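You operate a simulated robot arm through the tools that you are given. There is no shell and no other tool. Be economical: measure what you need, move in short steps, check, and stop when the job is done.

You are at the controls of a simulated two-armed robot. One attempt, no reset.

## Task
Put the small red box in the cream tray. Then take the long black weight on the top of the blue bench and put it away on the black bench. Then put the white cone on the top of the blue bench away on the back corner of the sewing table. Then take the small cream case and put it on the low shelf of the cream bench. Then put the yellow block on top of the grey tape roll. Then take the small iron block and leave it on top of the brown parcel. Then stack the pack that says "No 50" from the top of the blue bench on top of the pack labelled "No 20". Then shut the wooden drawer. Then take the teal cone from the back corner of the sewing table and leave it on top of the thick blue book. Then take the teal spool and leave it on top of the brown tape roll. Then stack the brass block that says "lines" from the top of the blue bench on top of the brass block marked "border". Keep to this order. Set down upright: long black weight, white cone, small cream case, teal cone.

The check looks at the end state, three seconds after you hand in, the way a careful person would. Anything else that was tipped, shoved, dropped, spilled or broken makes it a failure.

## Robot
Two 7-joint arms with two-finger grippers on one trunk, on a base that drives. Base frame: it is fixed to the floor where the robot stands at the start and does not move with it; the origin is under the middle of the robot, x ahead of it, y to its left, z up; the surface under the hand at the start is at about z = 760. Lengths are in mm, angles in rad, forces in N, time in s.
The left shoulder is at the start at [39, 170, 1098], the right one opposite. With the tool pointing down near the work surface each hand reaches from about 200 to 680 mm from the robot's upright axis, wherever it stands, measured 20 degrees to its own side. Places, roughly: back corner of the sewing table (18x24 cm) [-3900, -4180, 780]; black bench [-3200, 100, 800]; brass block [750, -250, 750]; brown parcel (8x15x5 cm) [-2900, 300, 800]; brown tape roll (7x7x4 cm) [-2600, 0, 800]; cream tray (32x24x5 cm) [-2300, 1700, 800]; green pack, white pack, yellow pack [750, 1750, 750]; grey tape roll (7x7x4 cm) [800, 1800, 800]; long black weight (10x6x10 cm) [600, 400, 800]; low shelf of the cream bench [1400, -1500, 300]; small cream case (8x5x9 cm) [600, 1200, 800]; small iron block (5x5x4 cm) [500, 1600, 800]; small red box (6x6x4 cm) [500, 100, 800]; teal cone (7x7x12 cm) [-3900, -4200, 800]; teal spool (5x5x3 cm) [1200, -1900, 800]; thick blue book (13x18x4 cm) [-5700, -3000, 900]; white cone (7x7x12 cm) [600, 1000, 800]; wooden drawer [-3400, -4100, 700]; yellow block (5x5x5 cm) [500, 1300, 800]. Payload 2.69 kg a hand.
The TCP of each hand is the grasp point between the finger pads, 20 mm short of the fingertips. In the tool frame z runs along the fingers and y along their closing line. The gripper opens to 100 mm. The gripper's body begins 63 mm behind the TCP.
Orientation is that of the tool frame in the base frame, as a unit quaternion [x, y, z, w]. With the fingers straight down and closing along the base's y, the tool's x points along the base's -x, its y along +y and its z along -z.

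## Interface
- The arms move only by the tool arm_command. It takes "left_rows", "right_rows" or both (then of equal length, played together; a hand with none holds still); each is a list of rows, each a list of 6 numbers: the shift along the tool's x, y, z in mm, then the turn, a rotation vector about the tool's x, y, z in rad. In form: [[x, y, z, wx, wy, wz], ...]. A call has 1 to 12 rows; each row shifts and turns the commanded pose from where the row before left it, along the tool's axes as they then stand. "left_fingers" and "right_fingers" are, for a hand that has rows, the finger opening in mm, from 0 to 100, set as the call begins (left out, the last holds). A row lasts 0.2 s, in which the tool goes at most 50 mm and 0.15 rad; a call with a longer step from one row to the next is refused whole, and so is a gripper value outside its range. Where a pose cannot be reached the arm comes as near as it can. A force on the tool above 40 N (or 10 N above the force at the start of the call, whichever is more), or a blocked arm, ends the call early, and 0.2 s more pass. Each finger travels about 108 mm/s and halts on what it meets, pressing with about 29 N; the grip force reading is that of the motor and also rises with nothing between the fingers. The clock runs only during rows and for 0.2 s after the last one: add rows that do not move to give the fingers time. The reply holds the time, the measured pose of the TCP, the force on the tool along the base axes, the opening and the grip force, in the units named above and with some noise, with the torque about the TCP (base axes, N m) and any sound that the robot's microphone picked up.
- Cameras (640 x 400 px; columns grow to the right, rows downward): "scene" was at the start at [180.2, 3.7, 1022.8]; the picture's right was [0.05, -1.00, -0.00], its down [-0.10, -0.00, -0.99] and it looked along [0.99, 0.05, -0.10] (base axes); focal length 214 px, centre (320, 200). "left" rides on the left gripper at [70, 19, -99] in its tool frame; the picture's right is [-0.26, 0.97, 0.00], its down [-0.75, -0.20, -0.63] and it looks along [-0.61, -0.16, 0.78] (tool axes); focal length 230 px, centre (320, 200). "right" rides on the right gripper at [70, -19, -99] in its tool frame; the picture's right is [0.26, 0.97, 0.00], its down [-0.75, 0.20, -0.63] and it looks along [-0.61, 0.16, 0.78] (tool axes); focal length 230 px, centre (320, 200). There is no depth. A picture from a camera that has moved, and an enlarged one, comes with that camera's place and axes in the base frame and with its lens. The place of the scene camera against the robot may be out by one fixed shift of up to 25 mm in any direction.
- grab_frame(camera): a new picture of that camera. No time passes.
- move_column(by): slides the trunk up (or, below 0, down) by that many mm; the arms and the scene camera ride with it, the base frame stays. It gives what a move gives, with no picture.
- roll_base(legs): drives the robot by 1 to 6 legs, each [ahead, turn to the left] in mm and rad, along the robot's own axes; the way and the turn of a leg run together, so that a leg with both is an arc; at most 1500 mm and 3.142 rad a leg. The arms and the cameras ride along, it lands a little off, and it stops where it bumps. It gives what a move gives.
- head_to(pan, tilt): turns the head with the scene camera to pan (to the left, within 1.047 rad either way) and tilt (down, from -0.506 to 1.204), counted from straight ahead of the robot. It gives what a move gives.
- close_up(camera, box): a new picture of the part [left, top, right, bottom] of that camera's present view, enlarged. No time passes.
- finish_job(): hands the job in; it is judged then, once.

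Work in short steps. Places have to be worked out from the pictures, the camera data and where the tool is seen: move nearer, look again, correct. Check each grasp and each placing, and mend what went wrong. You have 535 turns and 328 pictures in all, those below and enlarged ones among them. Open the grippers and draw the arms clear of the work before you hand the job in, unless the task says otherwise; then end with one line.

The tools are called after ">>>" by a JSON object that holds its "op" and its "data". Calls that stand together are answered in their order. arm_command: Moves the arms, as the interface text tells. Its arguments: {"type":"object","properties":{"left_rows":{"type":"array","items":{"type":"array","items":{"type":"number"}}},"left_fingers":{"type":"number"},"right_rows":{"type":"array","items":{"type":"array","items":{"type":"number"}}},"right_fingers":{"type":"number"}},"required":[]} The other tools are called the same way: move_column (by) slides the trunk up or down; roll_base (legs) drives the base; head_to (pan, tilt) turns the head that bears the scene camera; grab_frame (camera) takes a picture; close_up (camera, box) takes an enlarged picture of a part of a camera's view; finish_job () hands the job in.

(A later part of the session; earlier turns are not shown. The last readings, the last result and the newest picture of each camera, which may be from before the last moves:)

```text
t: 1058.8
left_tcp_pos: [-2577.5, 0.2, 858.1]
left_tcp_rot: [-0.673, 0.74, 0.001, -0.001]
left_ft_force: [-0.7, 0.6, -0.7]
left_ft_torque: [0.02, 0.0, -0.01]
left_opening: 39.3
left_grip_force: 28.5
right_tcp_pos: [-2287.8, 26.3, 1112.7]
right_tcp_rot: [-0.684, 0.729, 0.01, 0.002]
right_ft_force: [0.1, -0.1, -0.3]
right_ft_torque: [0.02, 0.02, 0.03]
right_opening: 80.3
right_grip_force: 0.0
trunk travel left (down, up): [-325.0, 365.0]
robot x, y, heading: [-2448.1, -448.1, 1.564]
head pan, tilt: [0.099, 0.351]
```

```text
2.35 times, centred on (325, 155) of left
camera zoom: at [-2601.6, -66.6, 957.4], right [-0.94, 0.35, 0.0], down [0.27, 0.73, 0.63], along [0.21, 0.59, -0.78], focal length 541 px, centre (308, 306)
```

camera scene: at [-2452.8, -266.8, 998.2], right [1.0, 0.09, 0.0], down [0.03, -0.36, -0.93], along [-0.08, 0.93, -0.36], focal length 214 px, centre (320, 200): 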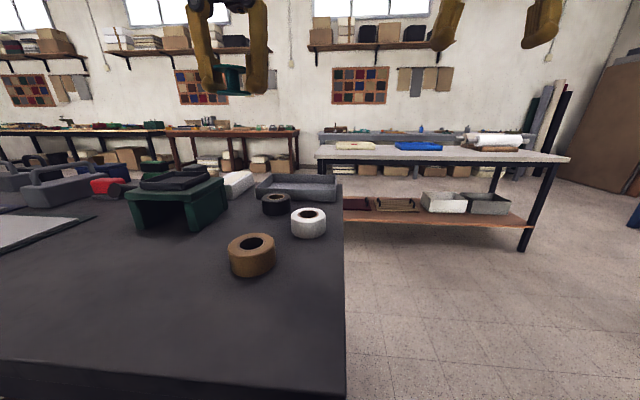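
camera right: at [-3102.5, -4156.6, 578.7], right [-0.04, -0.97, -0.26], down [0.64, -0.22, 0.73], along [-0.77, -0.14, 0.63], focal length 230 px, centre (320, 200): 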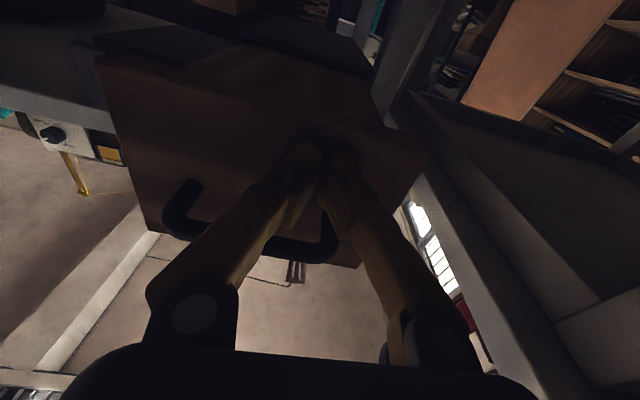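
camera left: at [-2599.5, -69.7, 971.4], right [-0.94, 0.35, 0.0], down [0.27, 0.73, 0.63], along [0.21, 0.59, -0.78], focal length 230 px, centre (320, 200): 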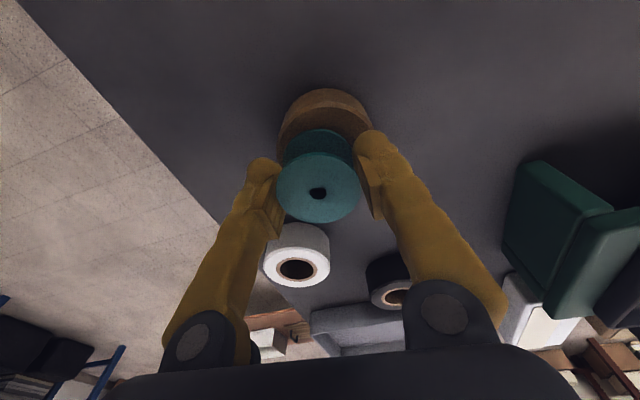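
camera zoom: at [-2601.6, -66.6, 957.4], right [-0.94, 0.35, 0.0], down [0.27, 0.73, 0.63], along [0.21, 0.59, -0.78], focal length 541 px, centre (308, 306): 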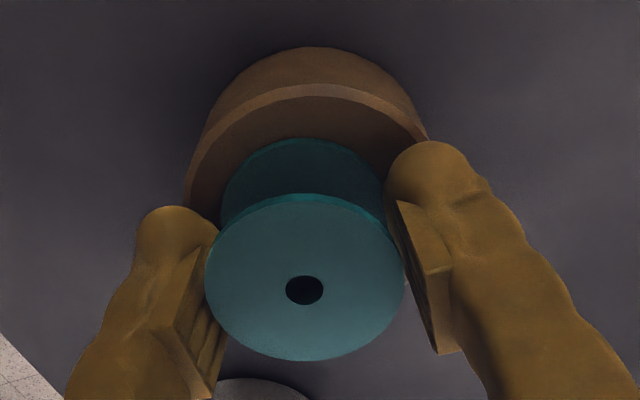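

Nearly concentric. A last −1.5 mm in y and down to contact.

>>> {"op": "arm_command", "data": {"left_rows": [[1.5, 0, 1, 0, 0, 0], [0, 0, 1.5, 0, 0, 0], [0, 0, 1.5, 0, 0, 0], [0, 0, 0, 0, 0, 0]]}}

```text
t: 1059.8
left_tcp_pos: [-2578.2, -0.7, 857.7]
left_tcp_rot: [-0.674, 0.739, 0.002, 0.001]
left_ft_force: [-3.1, -0.6, 29.3]
left_ft_torque: [-0.18, 0.07, -0.04]
left_opening: 39.1
left_grip_force: 28.6
right_tcp_pos: [-2286.1, 24.3, 1114.7]
right_tcp_rot: [-0.684, 0.729, 0.009, 0.002]
right_ft_force: [-0.9, 0.0, 0.0]
right_ft_torque: [0.0, 0.01, -0.01]
right_opening: 79.8
right_grip_force: 0.1
trunk travel left (down, up): [-325.0, 365.0]
robot x, y, heading: [-2445.9, -445.6, 1.56]
head pan, tilt: [0.099, 0.351]
```

Contact. Ease up 2 mm, open, and rise.

>>> {"op": "arm_command", "data": {"left_rows": [[0, 0, -2.5, 0, 0, 0], [0, 0, 0, 0, 0, 0]]}}

>>> {"op": "arm_command", "data": {"left_rows": [[0, 0, 0, 0, 0, 0], [0, 0, 0, 0, 0, 0], [0, 0, 0, 0, 0, 0]], "left_fingers": 70}}

>>> {"op": "arm_command", "data": {"left_rows": [[0, 0, -10, 0, 0, 0], [0, 0, -25, 0, 0, 0], [0, 0, -35, 0, 0, 0], [0, 0, -40, 0, 0, 0], [-10, 0, -40, 0, 0, 0], [-20, 0, -30, 0, 0, 0], [-20, 0, -10, 0, 0, 0]]}}

>>> {"op": "close_up", "data": {"camera": "scene", "box": [170, 140, 350, 300]}}

```text
t: 1060.4
left_tcp_pos: [-2577.3, -1.5, 856.9]
left_tcp_rot: [-0.674, 0.739, 0.002, 0.0]
left_ft_force: [-1.8, 3.0, 14.8]
left_ft_torque: [0.04, 0.04, -0.01]
left_opening: 39.3
left_grip_force: 29.0
right_tcp_pos: [-2287.0, 26.0, 1114.1]
right_tcp_rot: [-0.684, 0.729, 0.009, 0.0]
right_ft_force: [0.4, 0.4, -0.4]
right_ft_torque: [-0.02, 0.03, 0.01]
right_opening: 80.0
right_grip_force: 0.1
trunk travel left (down, up): [-325.0, 365.0]
robot x, y, heading: [-2444.9, -449.5, 1.564]
head pan, tilt: [0.099, 0.351]
```

```text
t: 1061.2
left_tcp_pos: [-2578.4, -1.9, 856.1]
left_tcp_rot: [-0.674, 0.739, 0.001, -0.002]
left_ft_force: [-0.8, -1.3, -0.1]
left_ft_torque: [0.02, 0.02, 0.03]
left_opening: 69.9
left_grip_force: 0.1
right_tcp_pos: [-2286.6, 26.6, 1112.0]
right_tcp_rot: [-0.684, 0.73, 0.009, 0.001]
right_ft_force: [0.1, -0.1, 1.1]
right_ft_torque: [-0.01, 0.02, -0.02]
right_opening: 79.9
right_grip_force: 0.0
trunk travel left (down, up): [-325.0, 365.0]
robot x, y, heading: [-2445.3, -446.6, 1.559]
head pan, tilt: [0.099, 0.351]
```

```text
t: 1062.8
left_tcp_pos: [-2572.9, 48.8, 1045.7]
left_tcp_rot: [-0.674, 0.739, 0.0, -0.001]
left_ft_force: [-0.2, -0.7, -0.4]
left_ft_torque: [-0.03, -0.01, -0.02]
left_opening: 70.2
left_grip_force: 0.0
right_tcp_pos: [-2286.4, 27.0, 1112.5]
right_tcp_rot: [-0.683, 0.73, 0.009, 0.001]
right_ft_force: [0.1, 0.8, 0.0]
right_ft_torque: [-0.07, -0.03, 0.0]
right_opening: 79.7
right_grip_force: 0.1
trunk travel left (down, up): [-325.0, 365.0]
robot x, y, heading: [-2442.9, -450.5, 1.556]
head pan, tilt: [0.099, 0.351]
```

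```text
2.50 times, centred on (260, 220) of scene
camera zoom: at [-2452.8, -267.3, 998.3], right [1.0, 0.09, 0.0], down [0.03, -0.36, -0.93], along [-0.08, 0.93, -0.36], focal length 536 px, centre (470, 150)
```

zoom: 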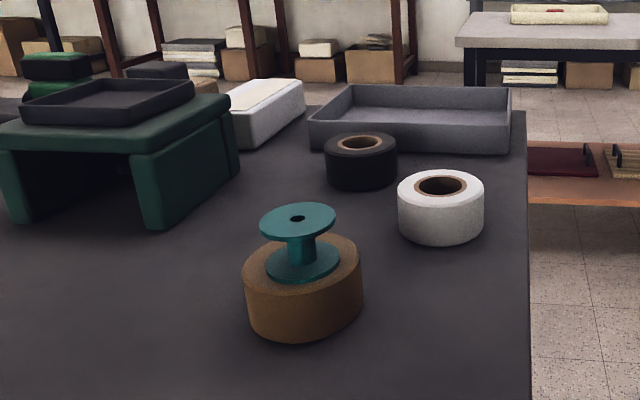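

The spool sits level on the brown tape roll. Last: the brass blocks. I drive to the south end of the blue bench, about (600,−850), and face it.

>>> {"op": "arm_command", "data": {"left_rows": [[0, 0, 0, 0, 0, 0], [0, 0, 0, 0, 0, 0]], "right_rows": [[-10, 0, 0, 0, 0.01, 0], [-15, 0, 0, 0, 0, 0]], "left_fingers": 100, "right_fingers": 100}}

>>> {"op": "roll_base", "data": {"legs": [[-270, 0], [0, -1.6], [1015, 0], [1015, 0], [1015, 0], [0, 1.6]]}}

>>> {"op": "head_to", "data": {"pan": 0, "tilt": 0.45}}

>>> {"op": "grab_frame", "data": {"camera": "scene"}}

```text
t: 1063.4
left_tcp_pos: [-2571.8, 48.6, 1046.3]
left_tcp_rot: [-0.674, 0.739, 0.001, -0.002]
left_ft_force: [0.4, -0.8, -0.4]
left_ft_torque: [0.0, -0.01, -0.01]
left_opening: 99.9
left_grip_force: 0.0
right_tcp_pos: [-2286.5, 49.9, 1112.8]
right_tcp_rot: [-0.684, 0.73, 0.006, -0.003]
right_ft_force: [-0.5, -0.5, 0.4]
right_ft_torque: [0.01, -0.01, -0.02]
right_opening: 100.2
right_grip_force: 0.1
trunk travel left (down, up): [-325.0, 365.0]
robot x, y, heading: [-2446.9, -446.5, 1.564]
head pan, tilt: [0.099, 0.351]
```

```text
t: 1087.1
left_tcp_pos: [571.6, -278.9, 1065.3]
left_tcp_rot: [-0.601, 0.799, 0.015, 0.013]
left_ft_force: [0.3, -2.1, 1.0]
left_ft_torque: [0.1, -0.03, 0.02]
left_opening: 100.2
left_grip_force: 0.0
right_tcp_pos: [852.8, -334.3, 1133.2]
right_tcp_rot: [-0.612, 0.79, 0.018, 0.013]
right_ft_force: [-0.7, -1.5, 0.5]
right_ft_torque: [0.14, -0.07, -0.02]
right_opening: 100.0
right_grip_force: 0.1
trunk travel left (down, up): [-325.0, 365.0]
robot x, y, heading: [621.7, -751.7, 1.367]
head pan, tilt: [0.099, 0.351]
stopped in leg 6: the robot was blocked; the commanded pose is now the measured one
```

```text
t: 1087.8
left_tcp_pos: [574.6, -272.4, 1061.6]
left_tcp_rot: [-0.601, 0.799, 0.012, 0.01]
left_ft_force: [-0.1, 1.3, 0.2]
left_ft_torque: [-0.02, -0.03, 0.02]
left_opening: 99.8
left_grip_force: 0.1
right_tcp_pos: [855.6, -326.1, 1128.7]
right_tcp_rot: [-0.612, 0.791, 0.016, 0.01]
right_ft_force: [-0.5, 0.5, 0.7]
right_ft_torque: [0.0, -0.03, 0.01]
right_opening: 99.8
right_grip_force: 0.1
trunk travel left (down, up): [-325.0, 365.0]
robot x, y, heading: [619.8, -754.6, 1.363]
head pan, tilt: [0.0, 0.45]
```

```text
98 pictures are left
camera scene: at [657.5, -579.1, 989.1], right [0.98, -0.2, 0.0], down [-0.09, -0.44, -0.89], along [0.18, 0.87, -0.45], focal length 214 px, centre (320, 200)
```

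scene: 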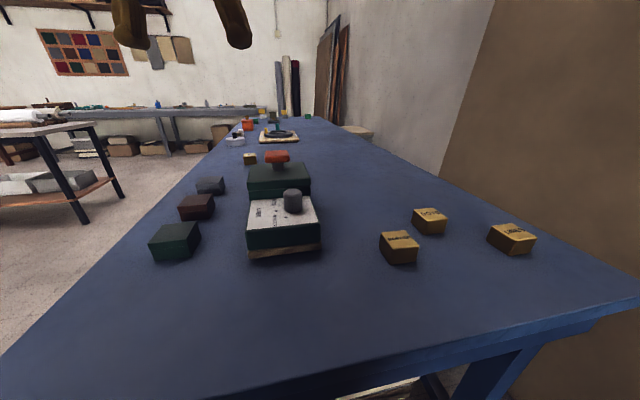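

Near-contact with the bench end again; back off 100 mm. First I read the brass labels.

>>> {"op": "close_up", "data": {"camera": "scene", "box": [360, 190, 560, 280]}}

>>> {"op": "roll_base", "data": {"legs": [[-110, 0], [0, 0.207]]}}

```text
3.20 times, centred on (460, 235) of scene
camera zoom: at [657.5, -579.1, 989.1], right [0.98, -0.2, 0.0], down [-0.09, -0.44, -0.89], along [0.18, 0.87, -0.45], focal length 686 px, centre (-128, 88)
```

zoom: 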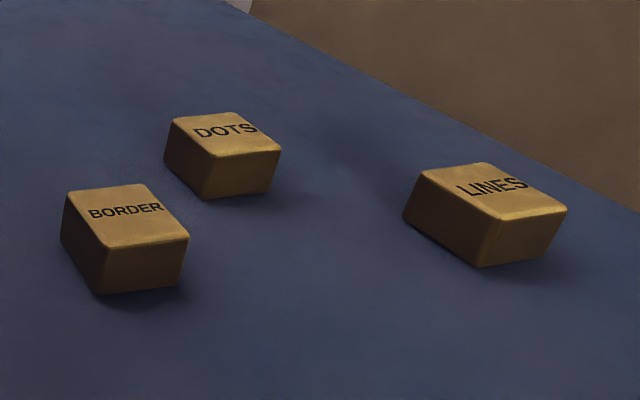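

```text
t: 1089.8
left_tcp_pos: [451.8, -400.3, 1061.0]
left_tcp_rot: [-0.68, 0.733, 0.012, 0.009]
left_ft_force: [0.3, -0.4, 0.5]
left_ft_torque: [0.01, -0.02, -0.01]
left_opening: 99.9
left_grip_force: 0.1
right_tcp_pos: [739.5, -395.5, 1129.4]
right_tcp_rot: [-0.691, 0.723, 0.017, 0.008]
right_ft_force: [-0.3, -0.3, 0.3]
right_ft_torque: [-0.01, 0.0, -0.01]
right_opening: 100.0
right_grip_force: 0.0
trunk travel left (down, up): [-325.0, 365.0]
robot x, y, heading: [601.8, -861.9, 1.573]
head pan, tilt: [0.0, 0.45]
```

LINES is the right-hand block (≈(1007,−365)), BORDER ≈(826,−345), DOTS behind. I reposition to about (790,−830), facing the bench, for the right hand.

>>> {"op": "arm_command", "data": {"left_rows": [[-5, 0, 0, 0, 0.015, 0], [-10, 0, 0, 0, 0.01, 0]], "right_rows": [[-5, 0, 0, 0, 0.02, 0], [-10, 0, 0, 0, 0.01, 0]]}}

>>> {"op": "roll_base", "data": {"legs": [[0, -1.404], [190, 0], [0, 1.402], [40, 0]]}}

>>> {"op": "grab_frame", "data": {"camera": "right"}}

>>> {"op": "grab_frame", "data": {"camera": "scene"}}

```text
t: 1090.3
left_tcp_pos: [453.3, -401.6, 1070.6]
left_tcp_rot: [-0.681, 0.732, 0.01, 0.005]
left_ft_force: [-0.4, 0.2, -0.6]
left_ft_torque: [0.04, 0.01, -0.01]
left_opening: 100.0
left_grip_force: 0.1
right_tcp_pos: [739.2, -398.8, 1138.3]
right_tcp_rot: [-0.691, 0.723, 0.012, 0.004]
right_ft_force: [0.5, -0.1, -0.4]
right_ft_torque: [0.01, 0.0, 0.03]
right_opening: 99.8
right_grip_force: 0.0
trunk travel left (down, up): [-325.0, 365.0]
robot x, y, heading: [599.3, -861.2, 1.577]
head pan, tilt: [0.0, 0.45]
```

```text
t: 1099.5
left_tcp_pos: [643.3, -328.7, 1067.2]
left_tcp_rot: [-0.68, 0.733, 0.008, 0.003]
left_ft_force: [-0.3, 1.2, -0.6]
left_ft_torque: [-0.1, 0.0, -0.01]
left_opening: 100.0
left_grip_force: 0.1
right_tcp_pos: [929.1, -322.5, 1134.3]
right_tcp_rot: [-0.69, 0.723, 0.01, 0.001]
right_ft_force: [-0.3, 0.8, -0.6]
right_ft_torque: [-0.09, -0.04, 0.03]
right_opening: 99.9
right_grip_force: 0.1
trunk travel left (down, up): [-325.0, 365.0]
robot x, y, heading: [790.7, -791.6, 1.567]
head pan, tilt: [0.0, 0.45]
```

```text
96 pictures are left
camera right: at [946.7, -395.5, 1231.9], right [-0.98, -0.21, 0.01], down [-0.16, 0.75, 0.64], along [-0.14, 0.63, -0.77], focal length 230 px, centre (320, 200)
```

right: 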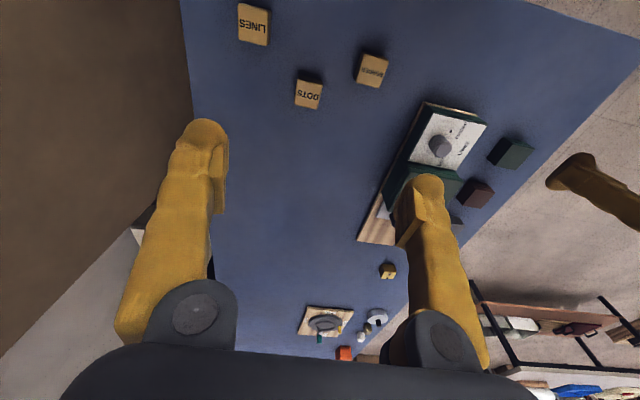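

```text
95 pictures are left
camera scene: at [792.6, -609.7, 988.5], right [1.0, 0.0, 0.0], down [0.0, -0.45, -0.89], along [0.0, 0.89, -0.45], focal length 214 px, centre (320, 200)
```

scene: 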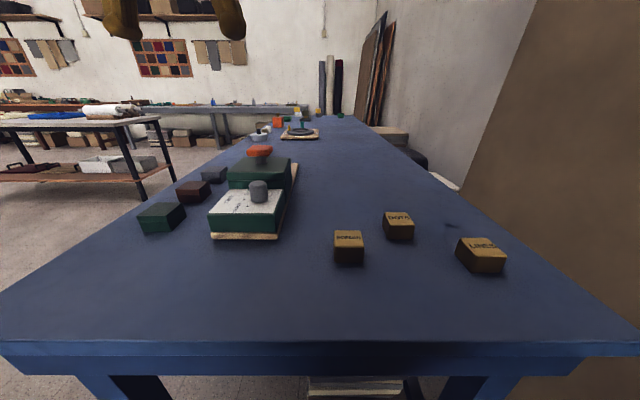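

I bring the right hand above LINES at ≈(1034,−355).

>>> {"op": "arm_command", "data": {"right_rows": [[3, -10, 10, 0, 0, 0], [5, -20, 30, 0, 0, 0], [5, -22, 35, 0, 0, 0], [5, -22, 35, 0, 0, 0], [5, -20, 35, 0, 0, 0], [5, -12, 30, 0, 0, 0]]}}

>>> {"op": "grab_frame", "data": {"camera": "right"}}

```text
t: 1100.9
left_tcp_pos: [643.7, -346.6, 1076.2]
left_tcp_rot: [-0.68, 0.733, 0.014, 0.009]
left_ft_force: [-0.4, -0.1, 0.6]
left_ft_torque: [-0.03, 0.0, 0.03]
left_opening: 100.0
left_grip_force: 0.0
right_tcp_pos: [1035.2, -371.5, 963.0]
right_tcp_rot: [-0.69, 0.724, 0.017, 0.008]
right_ft_force: [0.4, 0.0, -0.5]
right_ft_torque: [-0.01, -0.01, -0.02]
right_opening: 100.0
right_grip_force: 0.1
trunk travel left (down, up): [-325.0, 365.0]
robot x, y, heading: [790.5, -789.7, 1.569]
head pan, tilt: [0.0, 0.45]
```

```text
94 pictures are left
camera right: at [1052.3, -445.8, 1060.6], right [-0.98, -0.21, 0.0], down [-0.16, 0.74, 0.66], along [-0.14, 0.64, -0.75], focal length 230 px, centre (320, 200)
```

right: 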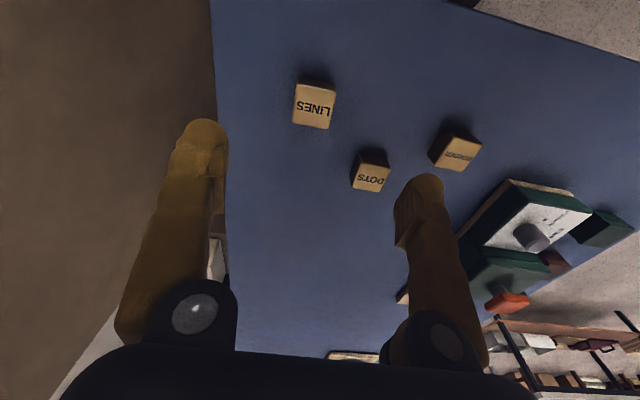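

LINES centre (1039,−354), square to the axes. Align, descend partway and re-check.

>>> {"op": "arm_command", "data": {"right_rows": [[-8, -2, 10, 0, 0.018, -0.02], [-8, -1, 25, 0, 0.018, -0.025], [0, 0, 30, 0, 0, 0], [0, 0, 30, 0, 0, 0], [0, 0, 25, 0, 0, 0]], "right_fingers": 80}}

>>> {"op": "grab_frame", "data": {"camera": "right"}}

```text
t: 1102.1
left_tcp_pos: [643.0, -347.9, 1076.5]
left_tcp_rot: [-0.68, 0.733, 0.015, 0.01]
left_ft_force: [0.1, 0.1, -0.5]
left_ft_torque: [-0.01, 0.0, -0.02]
left_opening: 99.8
left_grip_force: 0.0
right_tcp_pos: [1035.1, -353.9, 845.5]
right_tcp_rot: [-0.707, 0.708, 0.004, -0.005]
right_ft_force: [0.4, -0.4, 0.5]
right_ft_torque: [-0.04, -0.05, 0.02]
right_opening: 80.3
right_grip_force: 0.0
trunk travel left (down, up): [-325.0, 365.0]
robot x, y, heading: [791.9, -793.5, 1.572]
head pan, tilt: [0.0, 0.45]
```

```text
93 pictures are left
camera right: at [1055.9, -423.1, 944.2], right [-0.97, -0.26, 0.01], down [-0.19, 0.75, 0.63], along [-0.17, 0.61, -0.77], focal length 230 px, centre (320, 200)
```

right: 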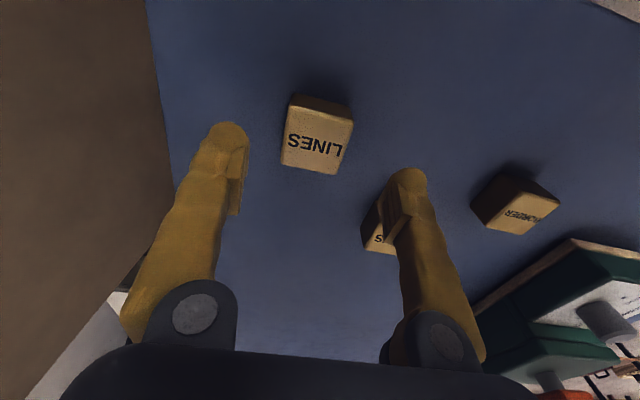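

>>> {"op": "arm_command", "data": {"right_rows": [[4, -4, 15, 0, 0, 0], [0, 0, 20, 0, 0, 0], [0, 0, 15, 0, 0, 0], [0, 0, 8, 0, 0, 0], [0, 0, 0, 0, 0, 0]]}}

>>> {"op": "arm_command", "data": {"right_rows": [[0, 0, 0, 0, 0, 0], [0, 0, 0, 0, 0, 0], [0, 0, 0, 0, 0, 0], [0, 0, 0, 0, 0, 0]], "right_fingers": 0}}

>>> {"op": "arm_command", "data": {"right_rows": [[0, 0, -2, 0, 0, 0], [0, 0, -5, 0, 0, 0], [0, 0, -8, 0, 0, 0], [0, 0, -10, 0, 0, 0], [0, 0, -12, 0, 0, 0]]}}

>>> {"op": "grab_frame", "data": {"camera": "right"}}

```text
t: 1103.3
left_tcp_pos: [644.5, -347.5, 1075.1]
left_tcp_rot: [-0.68, 0.733, 0.015, 0.009]
left_ft_force: [-0.2, 0.3, -0.1]
left_ft_torque: [0.01, 0.01, 0.01]
left_opening: 99.8
left_grip_force: 0.0
right_tcp_pos: [1039.1, -358.4, 787.7]
right_tcp_rot: [-0.707, 0.707, 0.005, -0.004]
right_ft_force: [0.1, 0.6, 0.0]
right_ft_torque: [-0.03, 0.03, 0.0]
right_opening: 80.0
right_grip_force: 0.1
trunk travel left (down, up): [-325.0, 365.0]
robot x, y, heading: [792.8, -789.2, 1.57]
head pan, tilt: [0.0, 0.45]
```

```text
t: 1104.3
left_tcp_pos: [643.7, -347.3, 1077.1]
left_tcp_rot: [-0.68, 0.733, 0.015, 0.009]
left_ft_force: [0.7, 1.1, 0.6]
left_ft_torque: [0.02, -0.04, -0.03]
left_opening: 100.2
left_grip_force: 0.0
right_tcp_pos: [1039.0, -357.4, 787.9]
right_tcp_rot: [-0.706, 0.708, 0.004, -0.005]
right_ft_force: [-1.1, 0.1, 0.6]
right_ft_torque: [0.05, 0.02, 0.02]
right_opening: 44.9
right_grip_force: 29.3
trunk travel left (down, up): [-325.0, 365.0]
robot x, y, heading: [794.8, -794.0, 1.571]
head pan, tilt: [0.0, 0.45]
```

```text
t: 1105.5
left_tcp_pos: [644.4, -347.0, 1078.0]
left_tcp_rot: [-0.68, 0.733, 0.015, 0.009]
left_ft_force: [-0.1, -0.1, -0.4]
left_ft_torque: [0.0, -0.01, -0.02]
left_opening: 100.1
left_grip_force: 0.1
right_tcp_pos: [1038.3, -359.2, 825.6]
right_tcp_rot: [-0.706, 0.708, 0.004, -0.004]
right_ft_force: [0.0, -0.2, -4.3]
right_ft_torque: [-0.04, -0.03, -0.04]
right_opening: 45.3
right_grip_force: 28.9
trunk travel left (down, up): [-325.0, 365.0]
robot x, y, heading: [789.9, -791.8, 1.57]
head pan, tilt: [0.0, 0.45]
```

```text
92 pictures are left
camera right: at [1058.8, -429.1, 924.2], right [-0.97, -0.26, 0.01], down [-0.19, 0.75, 0.63], along [-0.17, 0.61, -0.78], focal length 230 px, centre (320, 200)
```

right: 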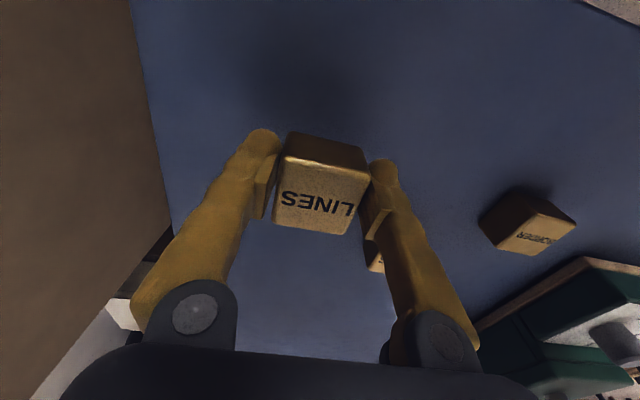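

LINES is held. Raise it and carry it over BORDER at ≈(844,−336).

>>> {"op": "arm_command", "data": {"right_rows": [[0, 0, -15, 0, 0, 0], [0, 5, -25, 0, 0, 0], [-2, 15, -30, 0, 0, 0], [-4, 30, -20, 0, 0, 0], [-4, 35, -5, 0, 0, 0], [-4, 35, 0, 0, 0, 0], [-4, 35, 0, 0, 0, 0], [-4, 25, 0, 0, 0, 0], [0, 15, 0, 0, 0, 0]]}}

>>> {"op": "grab_frame", "data": {"camera": "right"}}

>>> {"op": "close_up", "data": {"camera": "scene", "box": [260, 120, 460, 290]}}

```text
t: 1107.5
left_tcp_pos: [644.8, -346.1, 1075.2]
left_tcp_rot: [-0.68, 0.733, 0.015, 0.01]
left_ft_force: [-0.5, -0.6, -0.3]
left_ft_torque: [-0.03, 0.04, -0.01]
left_opening: 99.9
left_grip_force: 0.1
right_tcp_pos: [842.1, -336.7, 922.1]
right_tcp_rot: [-0.707, 0.708, 0.004, -0.004]
right_ft_force: [-0.1, -0.6, -6.4]
right_ft_torque: [-0.01, -0.01, 0.0]
right_opening: 45.5
right_grip_force: 29.1
trunk travel left (down, up): [-325.0, 365.0]
robot x, y, heading: [793.3, -795.8, 1.569]
head pan, tilt: [0.0, 0.45]
```

```text
91 pictures are left
camera right: at [863.3, -407.0, 1020.8], right [-0.97, -0.26, 0.01], down [-0.19, 0.75, 0.63], along [-0.17, 0.61, -0.78], focal length 230 px, centre (320, 200)
```

right: 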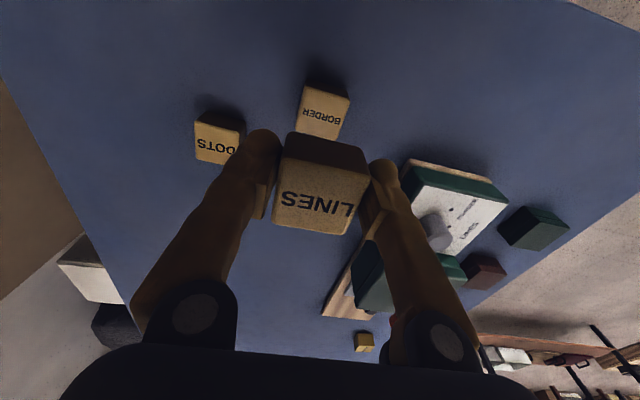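

```text
2.35 times, centred on (360, 205) of scene
camera zoom: at [792.8, -612.6, 989.1], right [1.0, 0.0, 0.0], down [0.0, -0.45, -0.89], along [0.0, 0.89, -0.45], focal length 505 px, centre (226, 188)
```

zoom: 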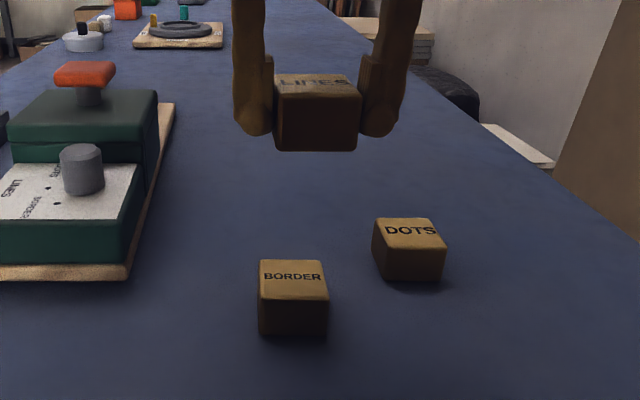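

Aligned to within a few mm; BORDER is yawed ≈+0.09. Turn to match, shift −4 mm, lower to just above.

>>> {"op": "arm_command", "data": {"right_rows": [[0, 4, 10, 0, 0, -0.045], [0, 0, 20, 0, 0, -0.045], [0, 0, 25, 0, 0, 0], [0, 0, 15, 0, 0, 0], [0, 0, 8, 0, 0, 0], [0, 0, 0, 0, 0, 0]]}}

>>> {"op": "close_up", "data": {"camera": "scene", "box": [290, 150, 430, 280]}}

>>> {"op": "grab_frame", "data": {"camera": "right"}}

```text
t: 1108.9
left_tcp_pos: [644.5, -347.6, 1075.9]
left_tcp_rot: [-0.68, 0.733, 0.014, 0.01]
left_ft_force: [0.1, -0.2, -0.8]
left_ft_torque: [0.0, -0.02, -0.01]
left_opening: 99.7
left_grip_force: 0.0
right_tcp_pos: [843.2, -329.8, 852.3]
right_tcp_rot: [0.731, -0.682, -0.013, 0.007]
right_ft_force: [0.6, 0.0, -5.4]
right_ft_torque: [-0.01, 0.03, -0.01]
right_opening: 45.2
right_grip_force: 29.1
trunk travel left (down, up): [-325.0, 365.0]
robot x, y, heading: [794.0, -793.1, 1.571]
head pan, tilt: [0.0, 0.45]
```

```text
3.08 times, centred on (360, 215) of scene
camera zoom: at [792.9, -612.6, 989.1], right [1.0, 0.0, 0.0], down [0.0, -0.45, -0.89], along [0.0, 0.89, -0.45], focal length 660 px, centre (197, 154)
```

zoom: 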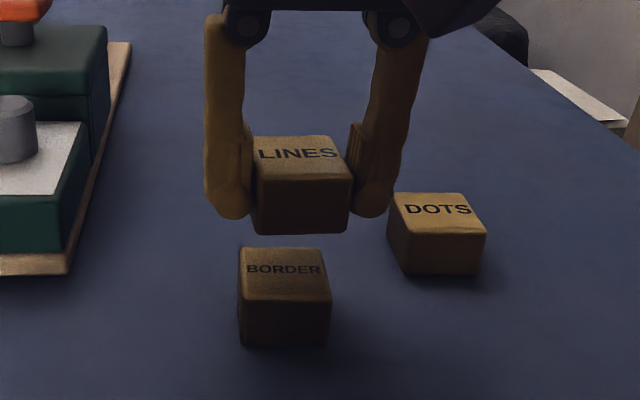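

```text
88 pictures are left
camera right: at [869.8, -399.0, 949.3], right [-0.95, -0.32, 0.03], down [-0.23, 0.73, 0.64], along [-0.23, 0.6, -0.76], focal length 230 px, centre (320, 200)
```

right: 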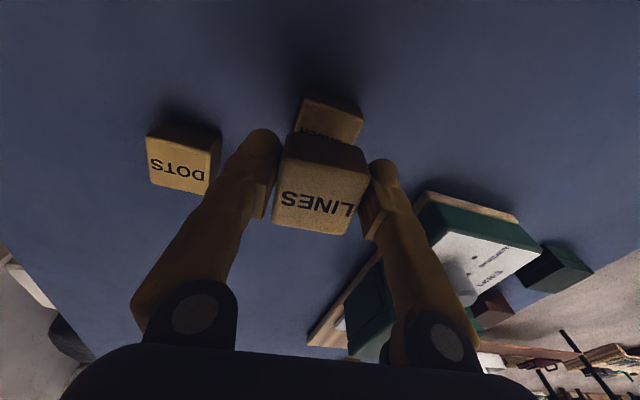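

Correct a slight tilt and shift (−6,−7) mm, lowering a bit more.

>>> {"op": "arm_command", "data": {"right_rows": [[3, 3, 2, 0.028, 0.005, 0], [3, 3, 5, 0, 0, 0], [0, 0, 5, 0, 0, 0], [0, 0, 0, 0, 0, 0]]}}

>>> {"op": "close_up", "data": {"camera": "scene", "box": [290, 150, 430, 280]}}

>>> {"op": "close_up", "data": {"camera": "right", "box": [220, 70, 420, 250]}}

```text
t: 1109.9
left_tcp_pos: [644.1, -346.9, 1075.5]
left_tcp_rot: [-0.68, 0.733, 0.016, 0.01]
left_ft_force: [0.7, 0.3, -0.4]
left_ft_torque: [0.0, 0.02, -0.01]
left_opening: 100.2
left_grip_force: 0.1
right_tcp_pos: [842.5, -329.8, 845.8]
right_tcp_rot: [0.72, -0.694, -0.014, 0.009]
right_ft_force: [-0.6, 0.0, -5.7]
right_ft_torque: [0.01, 0.0, -0.02]
right_opening: 45.2
right_grip_force: 29.3
trunk travel left (down, up): [-325.0, 365.0]
robot x, y, heading: [790.5, -792.9, 1.567]
head pan, tilt: [0.0, 0.45]
```

```text
3.08 times, centred on (360, 215) of scene
camera zoom: at [792.9, -612.6, 989.1], right [1.0, 0.0, 0.0], down [0.0, -0.45, -0.89], along [0.0, 0.89, -0.45], focal length 660 px, centre (197, 154)
```

zoom: 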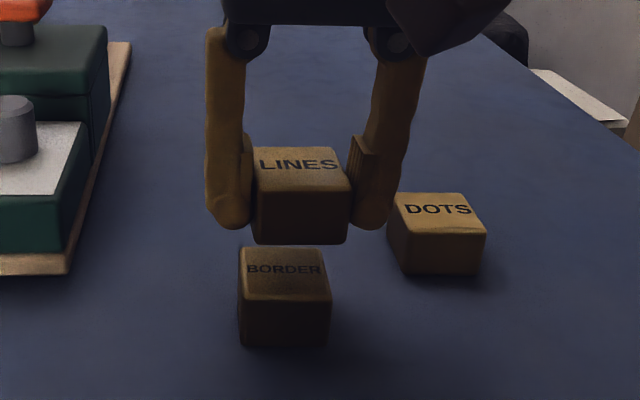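

```text
2.22 times, centred on (320, 160) of right
camera zoom: at [868.2, -399.6, 943.2], right [-0.96, -0.29, 0.03], down [-0.21, 0.74, 0.64], along [-0.21, 0.61, -0.77], focal length 511 px, centre (320, 289)
```

zoom: 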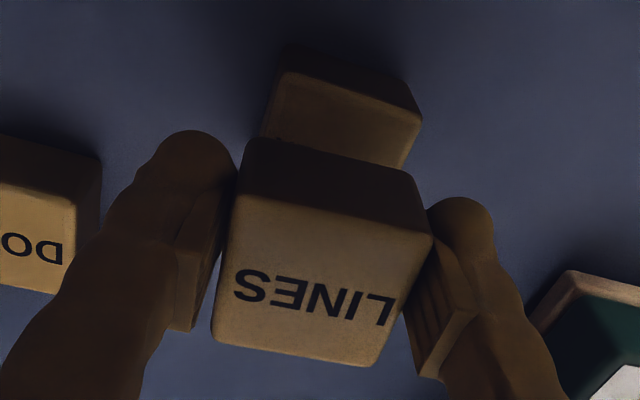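

The hand barely moved — the pose is cramped here. I retry a pure shift to see.

>>> {"op": "arm_command", "data": {"right_rows": [[4, 4, 0, 0, 0, 0], [4, 4, 0, 0, 0, 0], [0, 0, 0, 0, 0, 0]]}}

```text
t: 1110.7
left_tcp_pos: [644.9, -347.9, 1076.0]
left_tcp_rot: [-0.68, 0.733, 0.015, 0.01]
left_ft_force: [-0.4, 0.6, 0.2]
left_ft_torque: [-0.03, 0.01, 0.02]
left_opening: 100.1
left_grip_force: 0.0
right_tcp_pos: [841.4, -340.8, 839.9]
right_tcp_rot: [0.714, -0.7, -0.01, 0.017]
right_ft_force: [0.0, 0.5, -4.7]
right_ft_torque: [-0.06, 0.0, -0.01]
right_opening: 45.2
right_grip_force: 28.8
trunk travel left (down, up): [-325.0, 365.0]
robot x, y, heading: [796.1, -791.4, 1.565]
head pan, tilt: [0.0, 0.45]
```

The wrist is at a limit with that yaw; matching BORDER's yaw exactly isn't needed. I turn back the yaw and level.

>>> {"op": "arm_command", "data": {"right_rows": [[0, 0, -3, 0.0, 0, 0.05], [0, 0, -3, 0.02, 0, 0.03], [0, 0, 0, 0.018, 0.01, 0], [0, 0, 0, 0, 0, 0]]}}

>>> {"op": "close_up", "data": {"camera": "scene", "box": [290, 150, 430, 280]}}

```text
t: 1111.7
left_tcp_pos: [644.3, -346.9, 1075.5]
left_tcp_rot: [-0.68, 0.733, 0.015, 0.01]
left_ft_force: [-0.1, 0.2, 0.3]
left_ft_torque: [0.01, 0.01, 0.01]
left_opening: 100.1
left_grip_force: 0.2
right_tcp_pos: [841.0, -337.9, 848.5]
right_tcp_rot: [-0.683, 0.73, -0.003, -0.01]
right_ft_force: [-0.7, -0.7, -6.0]
right_ft_torque: [-0.04, -0.02, -0.02]
right_opening: 45.2
right_grip_force: 29.1
trunk travel left (down, up): [-325.0, 365.0]
robot x, y, heading: [792.0, -790.1, 1.572]
head pan, tilt: [0.0, 0.45]
```

```text
3.08 times, centred on (360, 215) of scene
camera zoom: at [793.0, -612.6, 989.1], right [1.0, 0.0, 0.0], down [0.0, -0.45, -0.89], along [0.0, 0.89, -0.45], focal length 660 px, centre (197, 154)
```

zoom: 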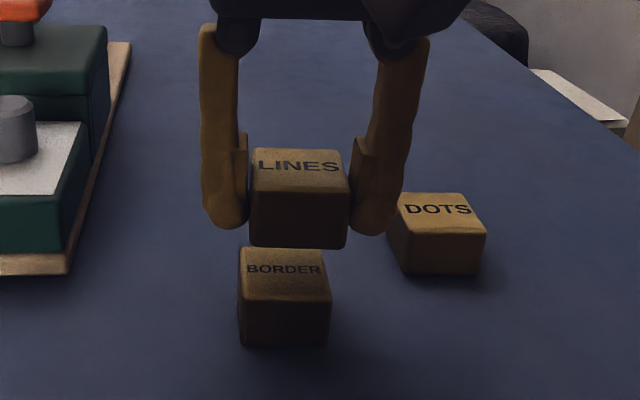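

Nearly level and lined up. Shift −4 mm in x and lower.

>>> {"op": "arm_command", "data": {"right_rows": [[0.5, 4, 5, 0, 0.01, 0], [0, 0, 6, 0, 0, 0], [0, 0, 5, 0, 0, 0], [0, 0, 0, 0, 0, 0]]}}

>>> {"op": "close_up", "data": {"camera": "scene", "box": [290, 150, 430, 280]}}

>>> {"op": "close_up", "data": {"camera": "right", "box": [220, 70, 420, 250]}}

```text
t: 1112.9
left_tcp_pos: [643.7, -369.9, 1085.9]
left_tcp_rot: [-0.68, 0.733, 0.024, 0.017]
left_ft_force: [-0.1, -2.1, 0.9]
left_ft_torque: [0.09, 0.0, 0.03]
left_opening: 100.1
left_grip_force: 0.0
right_tcp_pos: [840.2, -350.7, 846.0]
right_tcp_rot: [-0.679, 0.734, 0.006, -0.007]
right_ft_force: [-0.2, -1.1, -5.0]
right_ft_torque: [0.08, 0.05, 0.0]
right_opening: 45.2
right_grip_force: 29.4
trunk travel left (down, up): [-325.0, 365.0]
robot x, y, heading: [790.7, -791.2, 1.573]
head pan, tilt: [0.0, 0.45]
stopped in row 4 (right hand): the arm was blocked; the commanded pose is now the measured one
```

```text
3.08 times, centred on (360, 215) of scene
camera zoom: at [793.3, -616.3, 989.9], right [1.0, 0.0, 0.0], down [0.0, -0.45, -0.89], along [0.0, 0.89, -0.45], focal length 660 px, centre (197, 154)
```

zoom: 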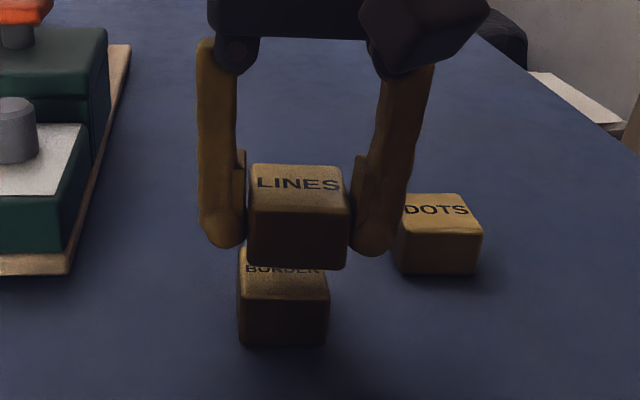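

```text
2.22 times, centred on (320, 160) of right
camera zoom: at [855.9, -421.5, 945.6], right [-0.98, -0.18, 0.02], down [-0.13, 0.77, 0.63], along [-0.13, 0.62, -0.78], focal length 511 px, centre (320, 289)
```

zoom: 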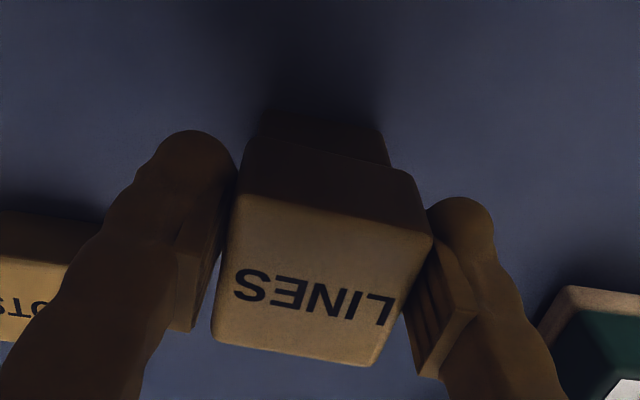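

The cross-body pose is too cramped. I raise the block, and shift the robot ~110 mm west so BORDER lies to the right.

>>> {"op": "arm_command", "data": {"right_rows": [[0, 0, -10, 0, 0, 0], [0, -5, -20, 0, 0, 0], [-5, -10, -25, 0, 0, 0], [-10, -15, -25, 0, 0, 0], [-10, -15, -15, 0, 0, 0], [-5, -10, 0, 0, 0, 0]], "left_rows": [[-5, 0, 0, 0, 0.03, 0], [-15, 0, 0, 0, 0.02, 0], [-20, 0, 0, 0, 0, 0], [-10, 0, 0, 0, 0, 0], [0, 0, 0, 0, 0, 0], [0, 0, 0, 0, 0, 0]]}}

>>> {"op": "roll_base", "data": {"legs": [[-45, 0], [0, 1.571], [120, 0], [0, -1.571], [45, 0]]}}

>>> {"op": "grab_frame", "data": {"camera": "right"}}

>>> {"op": "grab_frame", "data": {"camera": "scene"}}

```text
t: 1114.3
left_tcp_pos: [647.9, -314.1, 1081.8]
left_tcp_rot: [-0.68, 0.733, 0.004, -0.003]
left_ft_force: [0.2, 0.4, -0.4]
left_ft_torque: [-0.01, 0.0, -0.01]
left_opening: 99.7
left_grip_force: 0.1
right_tcp_pos: [894.9, -320.1, 939.8]
right_tcp_rot: [-0.683, 0.731, 0.003, -0.005]
right_ft_force: [0.0, 0.0, -5.3]
right_ft_torque: [-0.02, 0.0, 0.02]
right_opening: 45.2
right_grip_force: 29.3
trunk travel left (down, up): [-325.0, 365.0]
robot x, y, heading: [791.8, -793.6, 1.562]
head pan, tilt: [0.0, 0.45]
```

```text
t: 1124.6
left_tcp_pos: [537.4, -311.6, 1080.8]
left_tcp_rot: [-0.675, 0.738, 0.005, -0.005]
left_ft_force: [0.0, 0.9, -0.2]
left_ft_torque: [-0.06, 0.0, 0.0]
left_opening: 100.1
left_grip_force: 0.1
right_tcp_pos: [783.3, -321.8, 937.5]
right_tcp_rot: [-0.678, 0.735, 0.002, -0.006]
right_ft_force: [0.7, 1.4, -6.0]
right_ft_torque: [-0.09, 0.03, -0.03]
right_opening: 45.1
right_grip_force: 28.9
trunk travel left (down, up): [-325.0, 365.0]
robot x, y, heading: [673.9, -795.6, 1.552]
head pan, tilt: [0.0, 0.45]
```

```text
82 pictures are left
camera right: at [798.3, -392.0, 1036.8], right [-0.98, -0.18, 0.01], down [-0.13, 0.77, 0.63], along [-0.12, 0.62, -0.78], focal length 230 px, centre (320, 200)
```

right: 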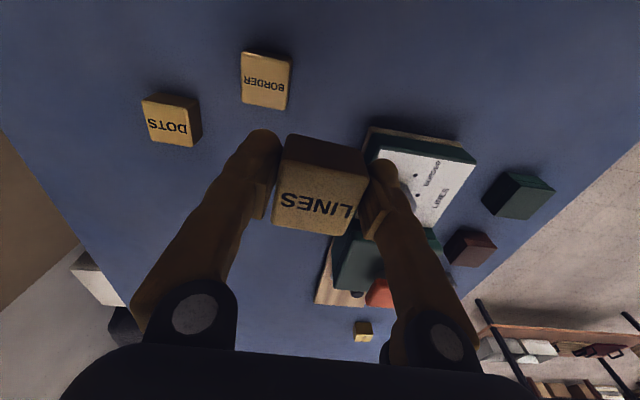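

```text
81 pictures are left
camera scene: at [675.6, -611.7, 988.6], right [1.0, -0.01, 0.0], down [-0.01, -0.45, -0.89], along [0.01, 0.89, -0.45], focal length 214 px, centre (320, 200)
```

scene: 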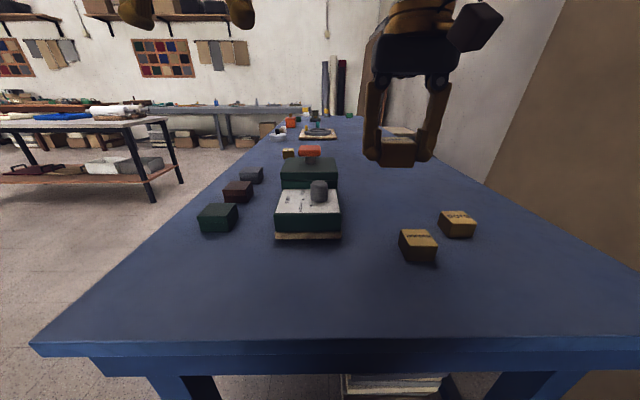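

BORDER centre (838,−333), yaw ≈0. Move over it, square up, and lower to z≈860.

>>> {"op": "arm_command", "data": {"right_rows": [[1, -10, 5, 0, 0, -0.03], [2, -18, 15, 0, 0, -0.03], [2, -18, 20, 0, 0, -0.02], [2, -10, 20, 0, 0, 0], [0, 0, 15, 0, 0, 0], [0, 0, 0, 0, 0, 0]]}}

>>> {"op": "close_up", "data": {"camera": "scene", "box": [340, 140, 500, 280]}}

>>> {"op": "grab_frame", "data": {"camera": "right"}}

```text
t: 1126.0
left_tcp_pos: [536.7, -330.1, 1089.6]
left_tcp_rot: [-0.675, 0.738, 0.011, 0.002]
left_ft_force: [-0.9, -0.8, -0.5]
left_ft_torque: [0.0, 0.0, -0.02]
left_opening: 99.9
left_grip_force: 0.0
right_tcp_pos: [838.6, -346.3, 870.6]
right_tcp_rot: [-0.706, 0.708, 0.01, 0.003]
right_ft_force: [0.0, 0.8, -5.4]
right_ft_torque: [-0.06, -0.01, -0.02]
right_opening: 45.2
right_grip_force: 29.2
trunk travel left (down, up): [-325.0, 365.0]
robot x, y, heading: [671.7, -793.4, 1.558]
head pan, tilt: [0.0, 0.45]
```

```text
2.86 times, centred on (420, 210) of scene
camera zoom: at [675.1, -614.1, 989.1], right [1.0, -0.01, 0.0], down [-0.01, -0.45, -0.89], along [0.01, 0.89, -0.45], focal length 613 px, centre (34, 171)
```

zoom: 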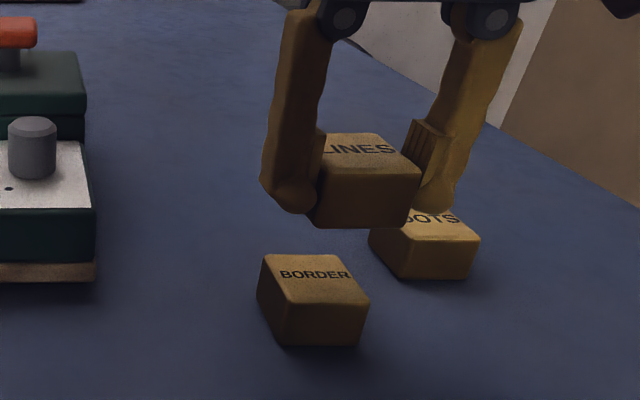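

```text
79 pictures are left
camera right: at [858.4, -417.8, 967.9], right [-0.97, -0.26, 0.01], down [-0.19, 0.74, 0.64], along [-0.17, 0.62, -0.77], focal length 230 px, centre (320, 200)
```

right: 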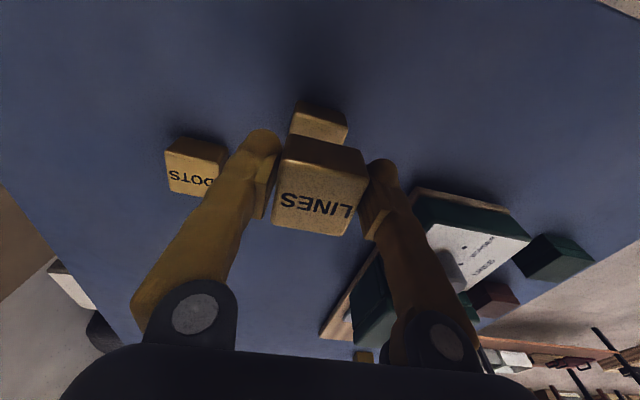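

>>> {"op": "arm_command", "data": {"right_rows": [[-6, 0, 5, 0.008, 0.016, 0], [-6, 0, 10, 0, 0, 0], [0, 0, 10, 0, 0, 0], [0, 0, 6, 0, 0, 0], [0, 0, 0, 0, 0, 0]]}}

>>> {"op": "close_up", "data": {"camera": "scene", "box": [340, 140, 500, 280]}}

>>> {"op": "close_up", "data": {"camera": "right", "box": [220, 70, 420, 250]}}

```text
t: 1127.2
left_tcp_pos: [535.6, -329.3, 1091.1]
left_tcp_rot: [-0.675, 0.738, 0.01, 0.001]
left_ft_force: [1.0, -0.4, 0.3]
left_ft_torque: [0.03, -0.01, -0.01]
left_opening: 100.2
left_grip_force: 0.1
right_tcp_pos: [838.8, -332.9, 839.1]
right_tcp_rot: [-0.706, 0.708, 0.0, -0.002]
right_ft_force: [-0.2, 0.4, -5.1]
right_ft_torque: [-0.01, 0.02, 0.0]
right_opening: 45.3
right_grip_force: 28.9
trunk travel left (down, up): [-325.0, 365.0]
robot x, y, heading: [670.8, -796.2, 1.552]
head pan, tilt: [0.0, 0.45]
```

```text
2.86 times, centred on (420, 210) of scene
camera zoom: at [675.1, -613.9, 989.1], right [1.0, -0.01, 0.0], down [-0.01, -0.45, -0.89], along [0.01, 0.89, -0.45], focal length 613 px, centre (34, 171)
```

zoom: 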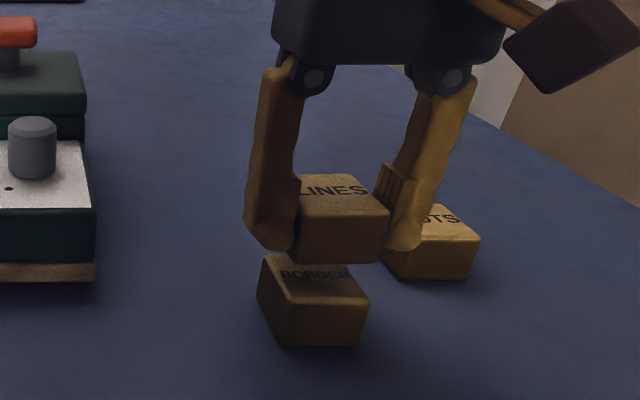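

```text
2.22 times, centred on (320, 160) of right
camera zoom: at [857.8, -403.0, 938.5], right [-0.97, -0.26, 0.0], down [-0.2, 0.75, 0.63], along [-0.16, 0.61, -0.78], focal length 511 px, centre (320, 289)
```

zoom: 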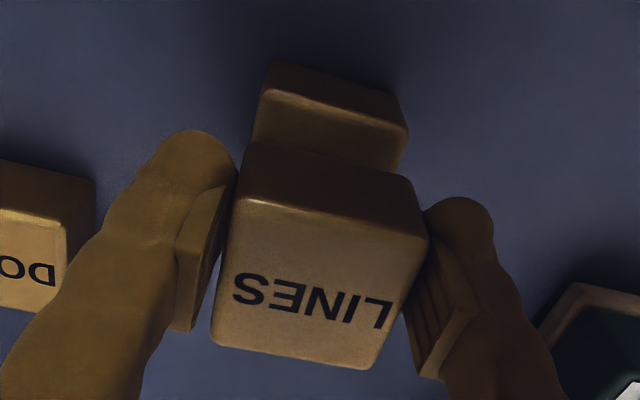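

>>> {"op": "arm_command", "data": {"right_rows": [[2, 2, 5, 0, 0, 0], [0, 0, 5, 0, 0, 0], [0, 0, 4, 0, 0, 0], [0, 0, 0, 0, 0, 0]]}}

>>> {"op": "close_up", "data": {"camera": "scene", "box": [370, 170, 470, 270]}}

```text
t: 1128.2
left_tcp_pos: [537.1, -329.4, 1089.5]
left_tcp_rot: [-0.675, 0.738, 0.01, 0.001]
left_ft_force: [-0.3, 0.2, 0.1]
left_ft_torque: [0.0, 0.0, -0.01]
left_opening: 99.9
left_grip_force: 0.2
right_tcp_pos: [836.2, -335.8, 825.7]
right_tcp_rot: [-0.706, 0.708, 0.001, -0.002]
right_ft_force: [-0.1, -0.1, -6.0]
right_ft_torque: [-0.04, 0.0, 0.02]
right_opening: 45.3
right_grip_force: 29.0
trunk travel left (down, up): [-325.0, 365.0]
robot x, y, heading: [672.3, -793.6, 1.556]
head pan, tilt: [0.0, 0.45]
```

```text
4.00 times, centred on (420, 220) of scene
camera zoom: at [675.1, -613.9, 989.1], right [1.0, -0.01, 0.0], down [-0.01, -0.45, -0.89], along [0.01, 0.89, -0.45], focal length 858 px, centre (-80, 120)
```

zoom: 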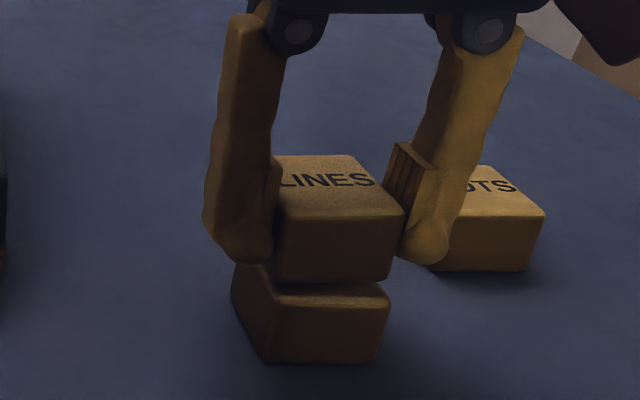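

x is right; LINES needs ~6 mm toward me. Shift and lower to contact.

>>> {"op": "arm_command", "data": {"right_rows": [[6, 0, 2, 0, 0, 0], [0, 0, 2, 0, 0, 0], [0, 0, 2, 0, 0, 0], [0, 0, 0, 0, 0, 0]]}}

>>> {"op": "close_up", "data": {"camera": "scene", "box": [370, 170, 470, 270]}}

```text
t: 1129.2
left_tcp_pos: [535.7, -332.2, 1089.6]
left_tcp_rot: [-0.675, 0.738, 0.01, 0.002]
left_ft_force: [-0.6, 0.8, 0.0]
left_ft_torque: [0.01, -0.04, 0.0]
left_opening: 100.1
left_grip_force: 0.1
right_tcp_pos: [836.5, -341.3, 821.8]
right_tcp_rot: [-0.707, 0.708, 0.003, 0.0]
right_ft_force: [2.8, -0.4, 22.7]
right_ft_torque: [0.03, -0.04, 0.0]
right_opening: 45.3
right_grip_force: 29.2
trunk travel left (down, up): [-325.0, 365.0]
robot x, y, heading: [669.6, -792.5, 1.556]
head pan, tilt: [0.0, 0.45]
```

```text
4.00 times, centred on (420, 220) of scene
camera zoom: at [674.8, -615.5, 989.6], right [1.0, -0.01, 0.0], down [-0.01, -0.45, -0.89], along [0.01, 0.89, -0.45], focal length 858 px, centre (-80, 120)
```

zoom: 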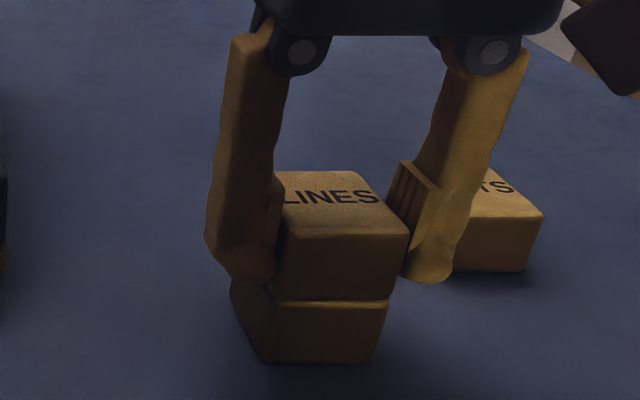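

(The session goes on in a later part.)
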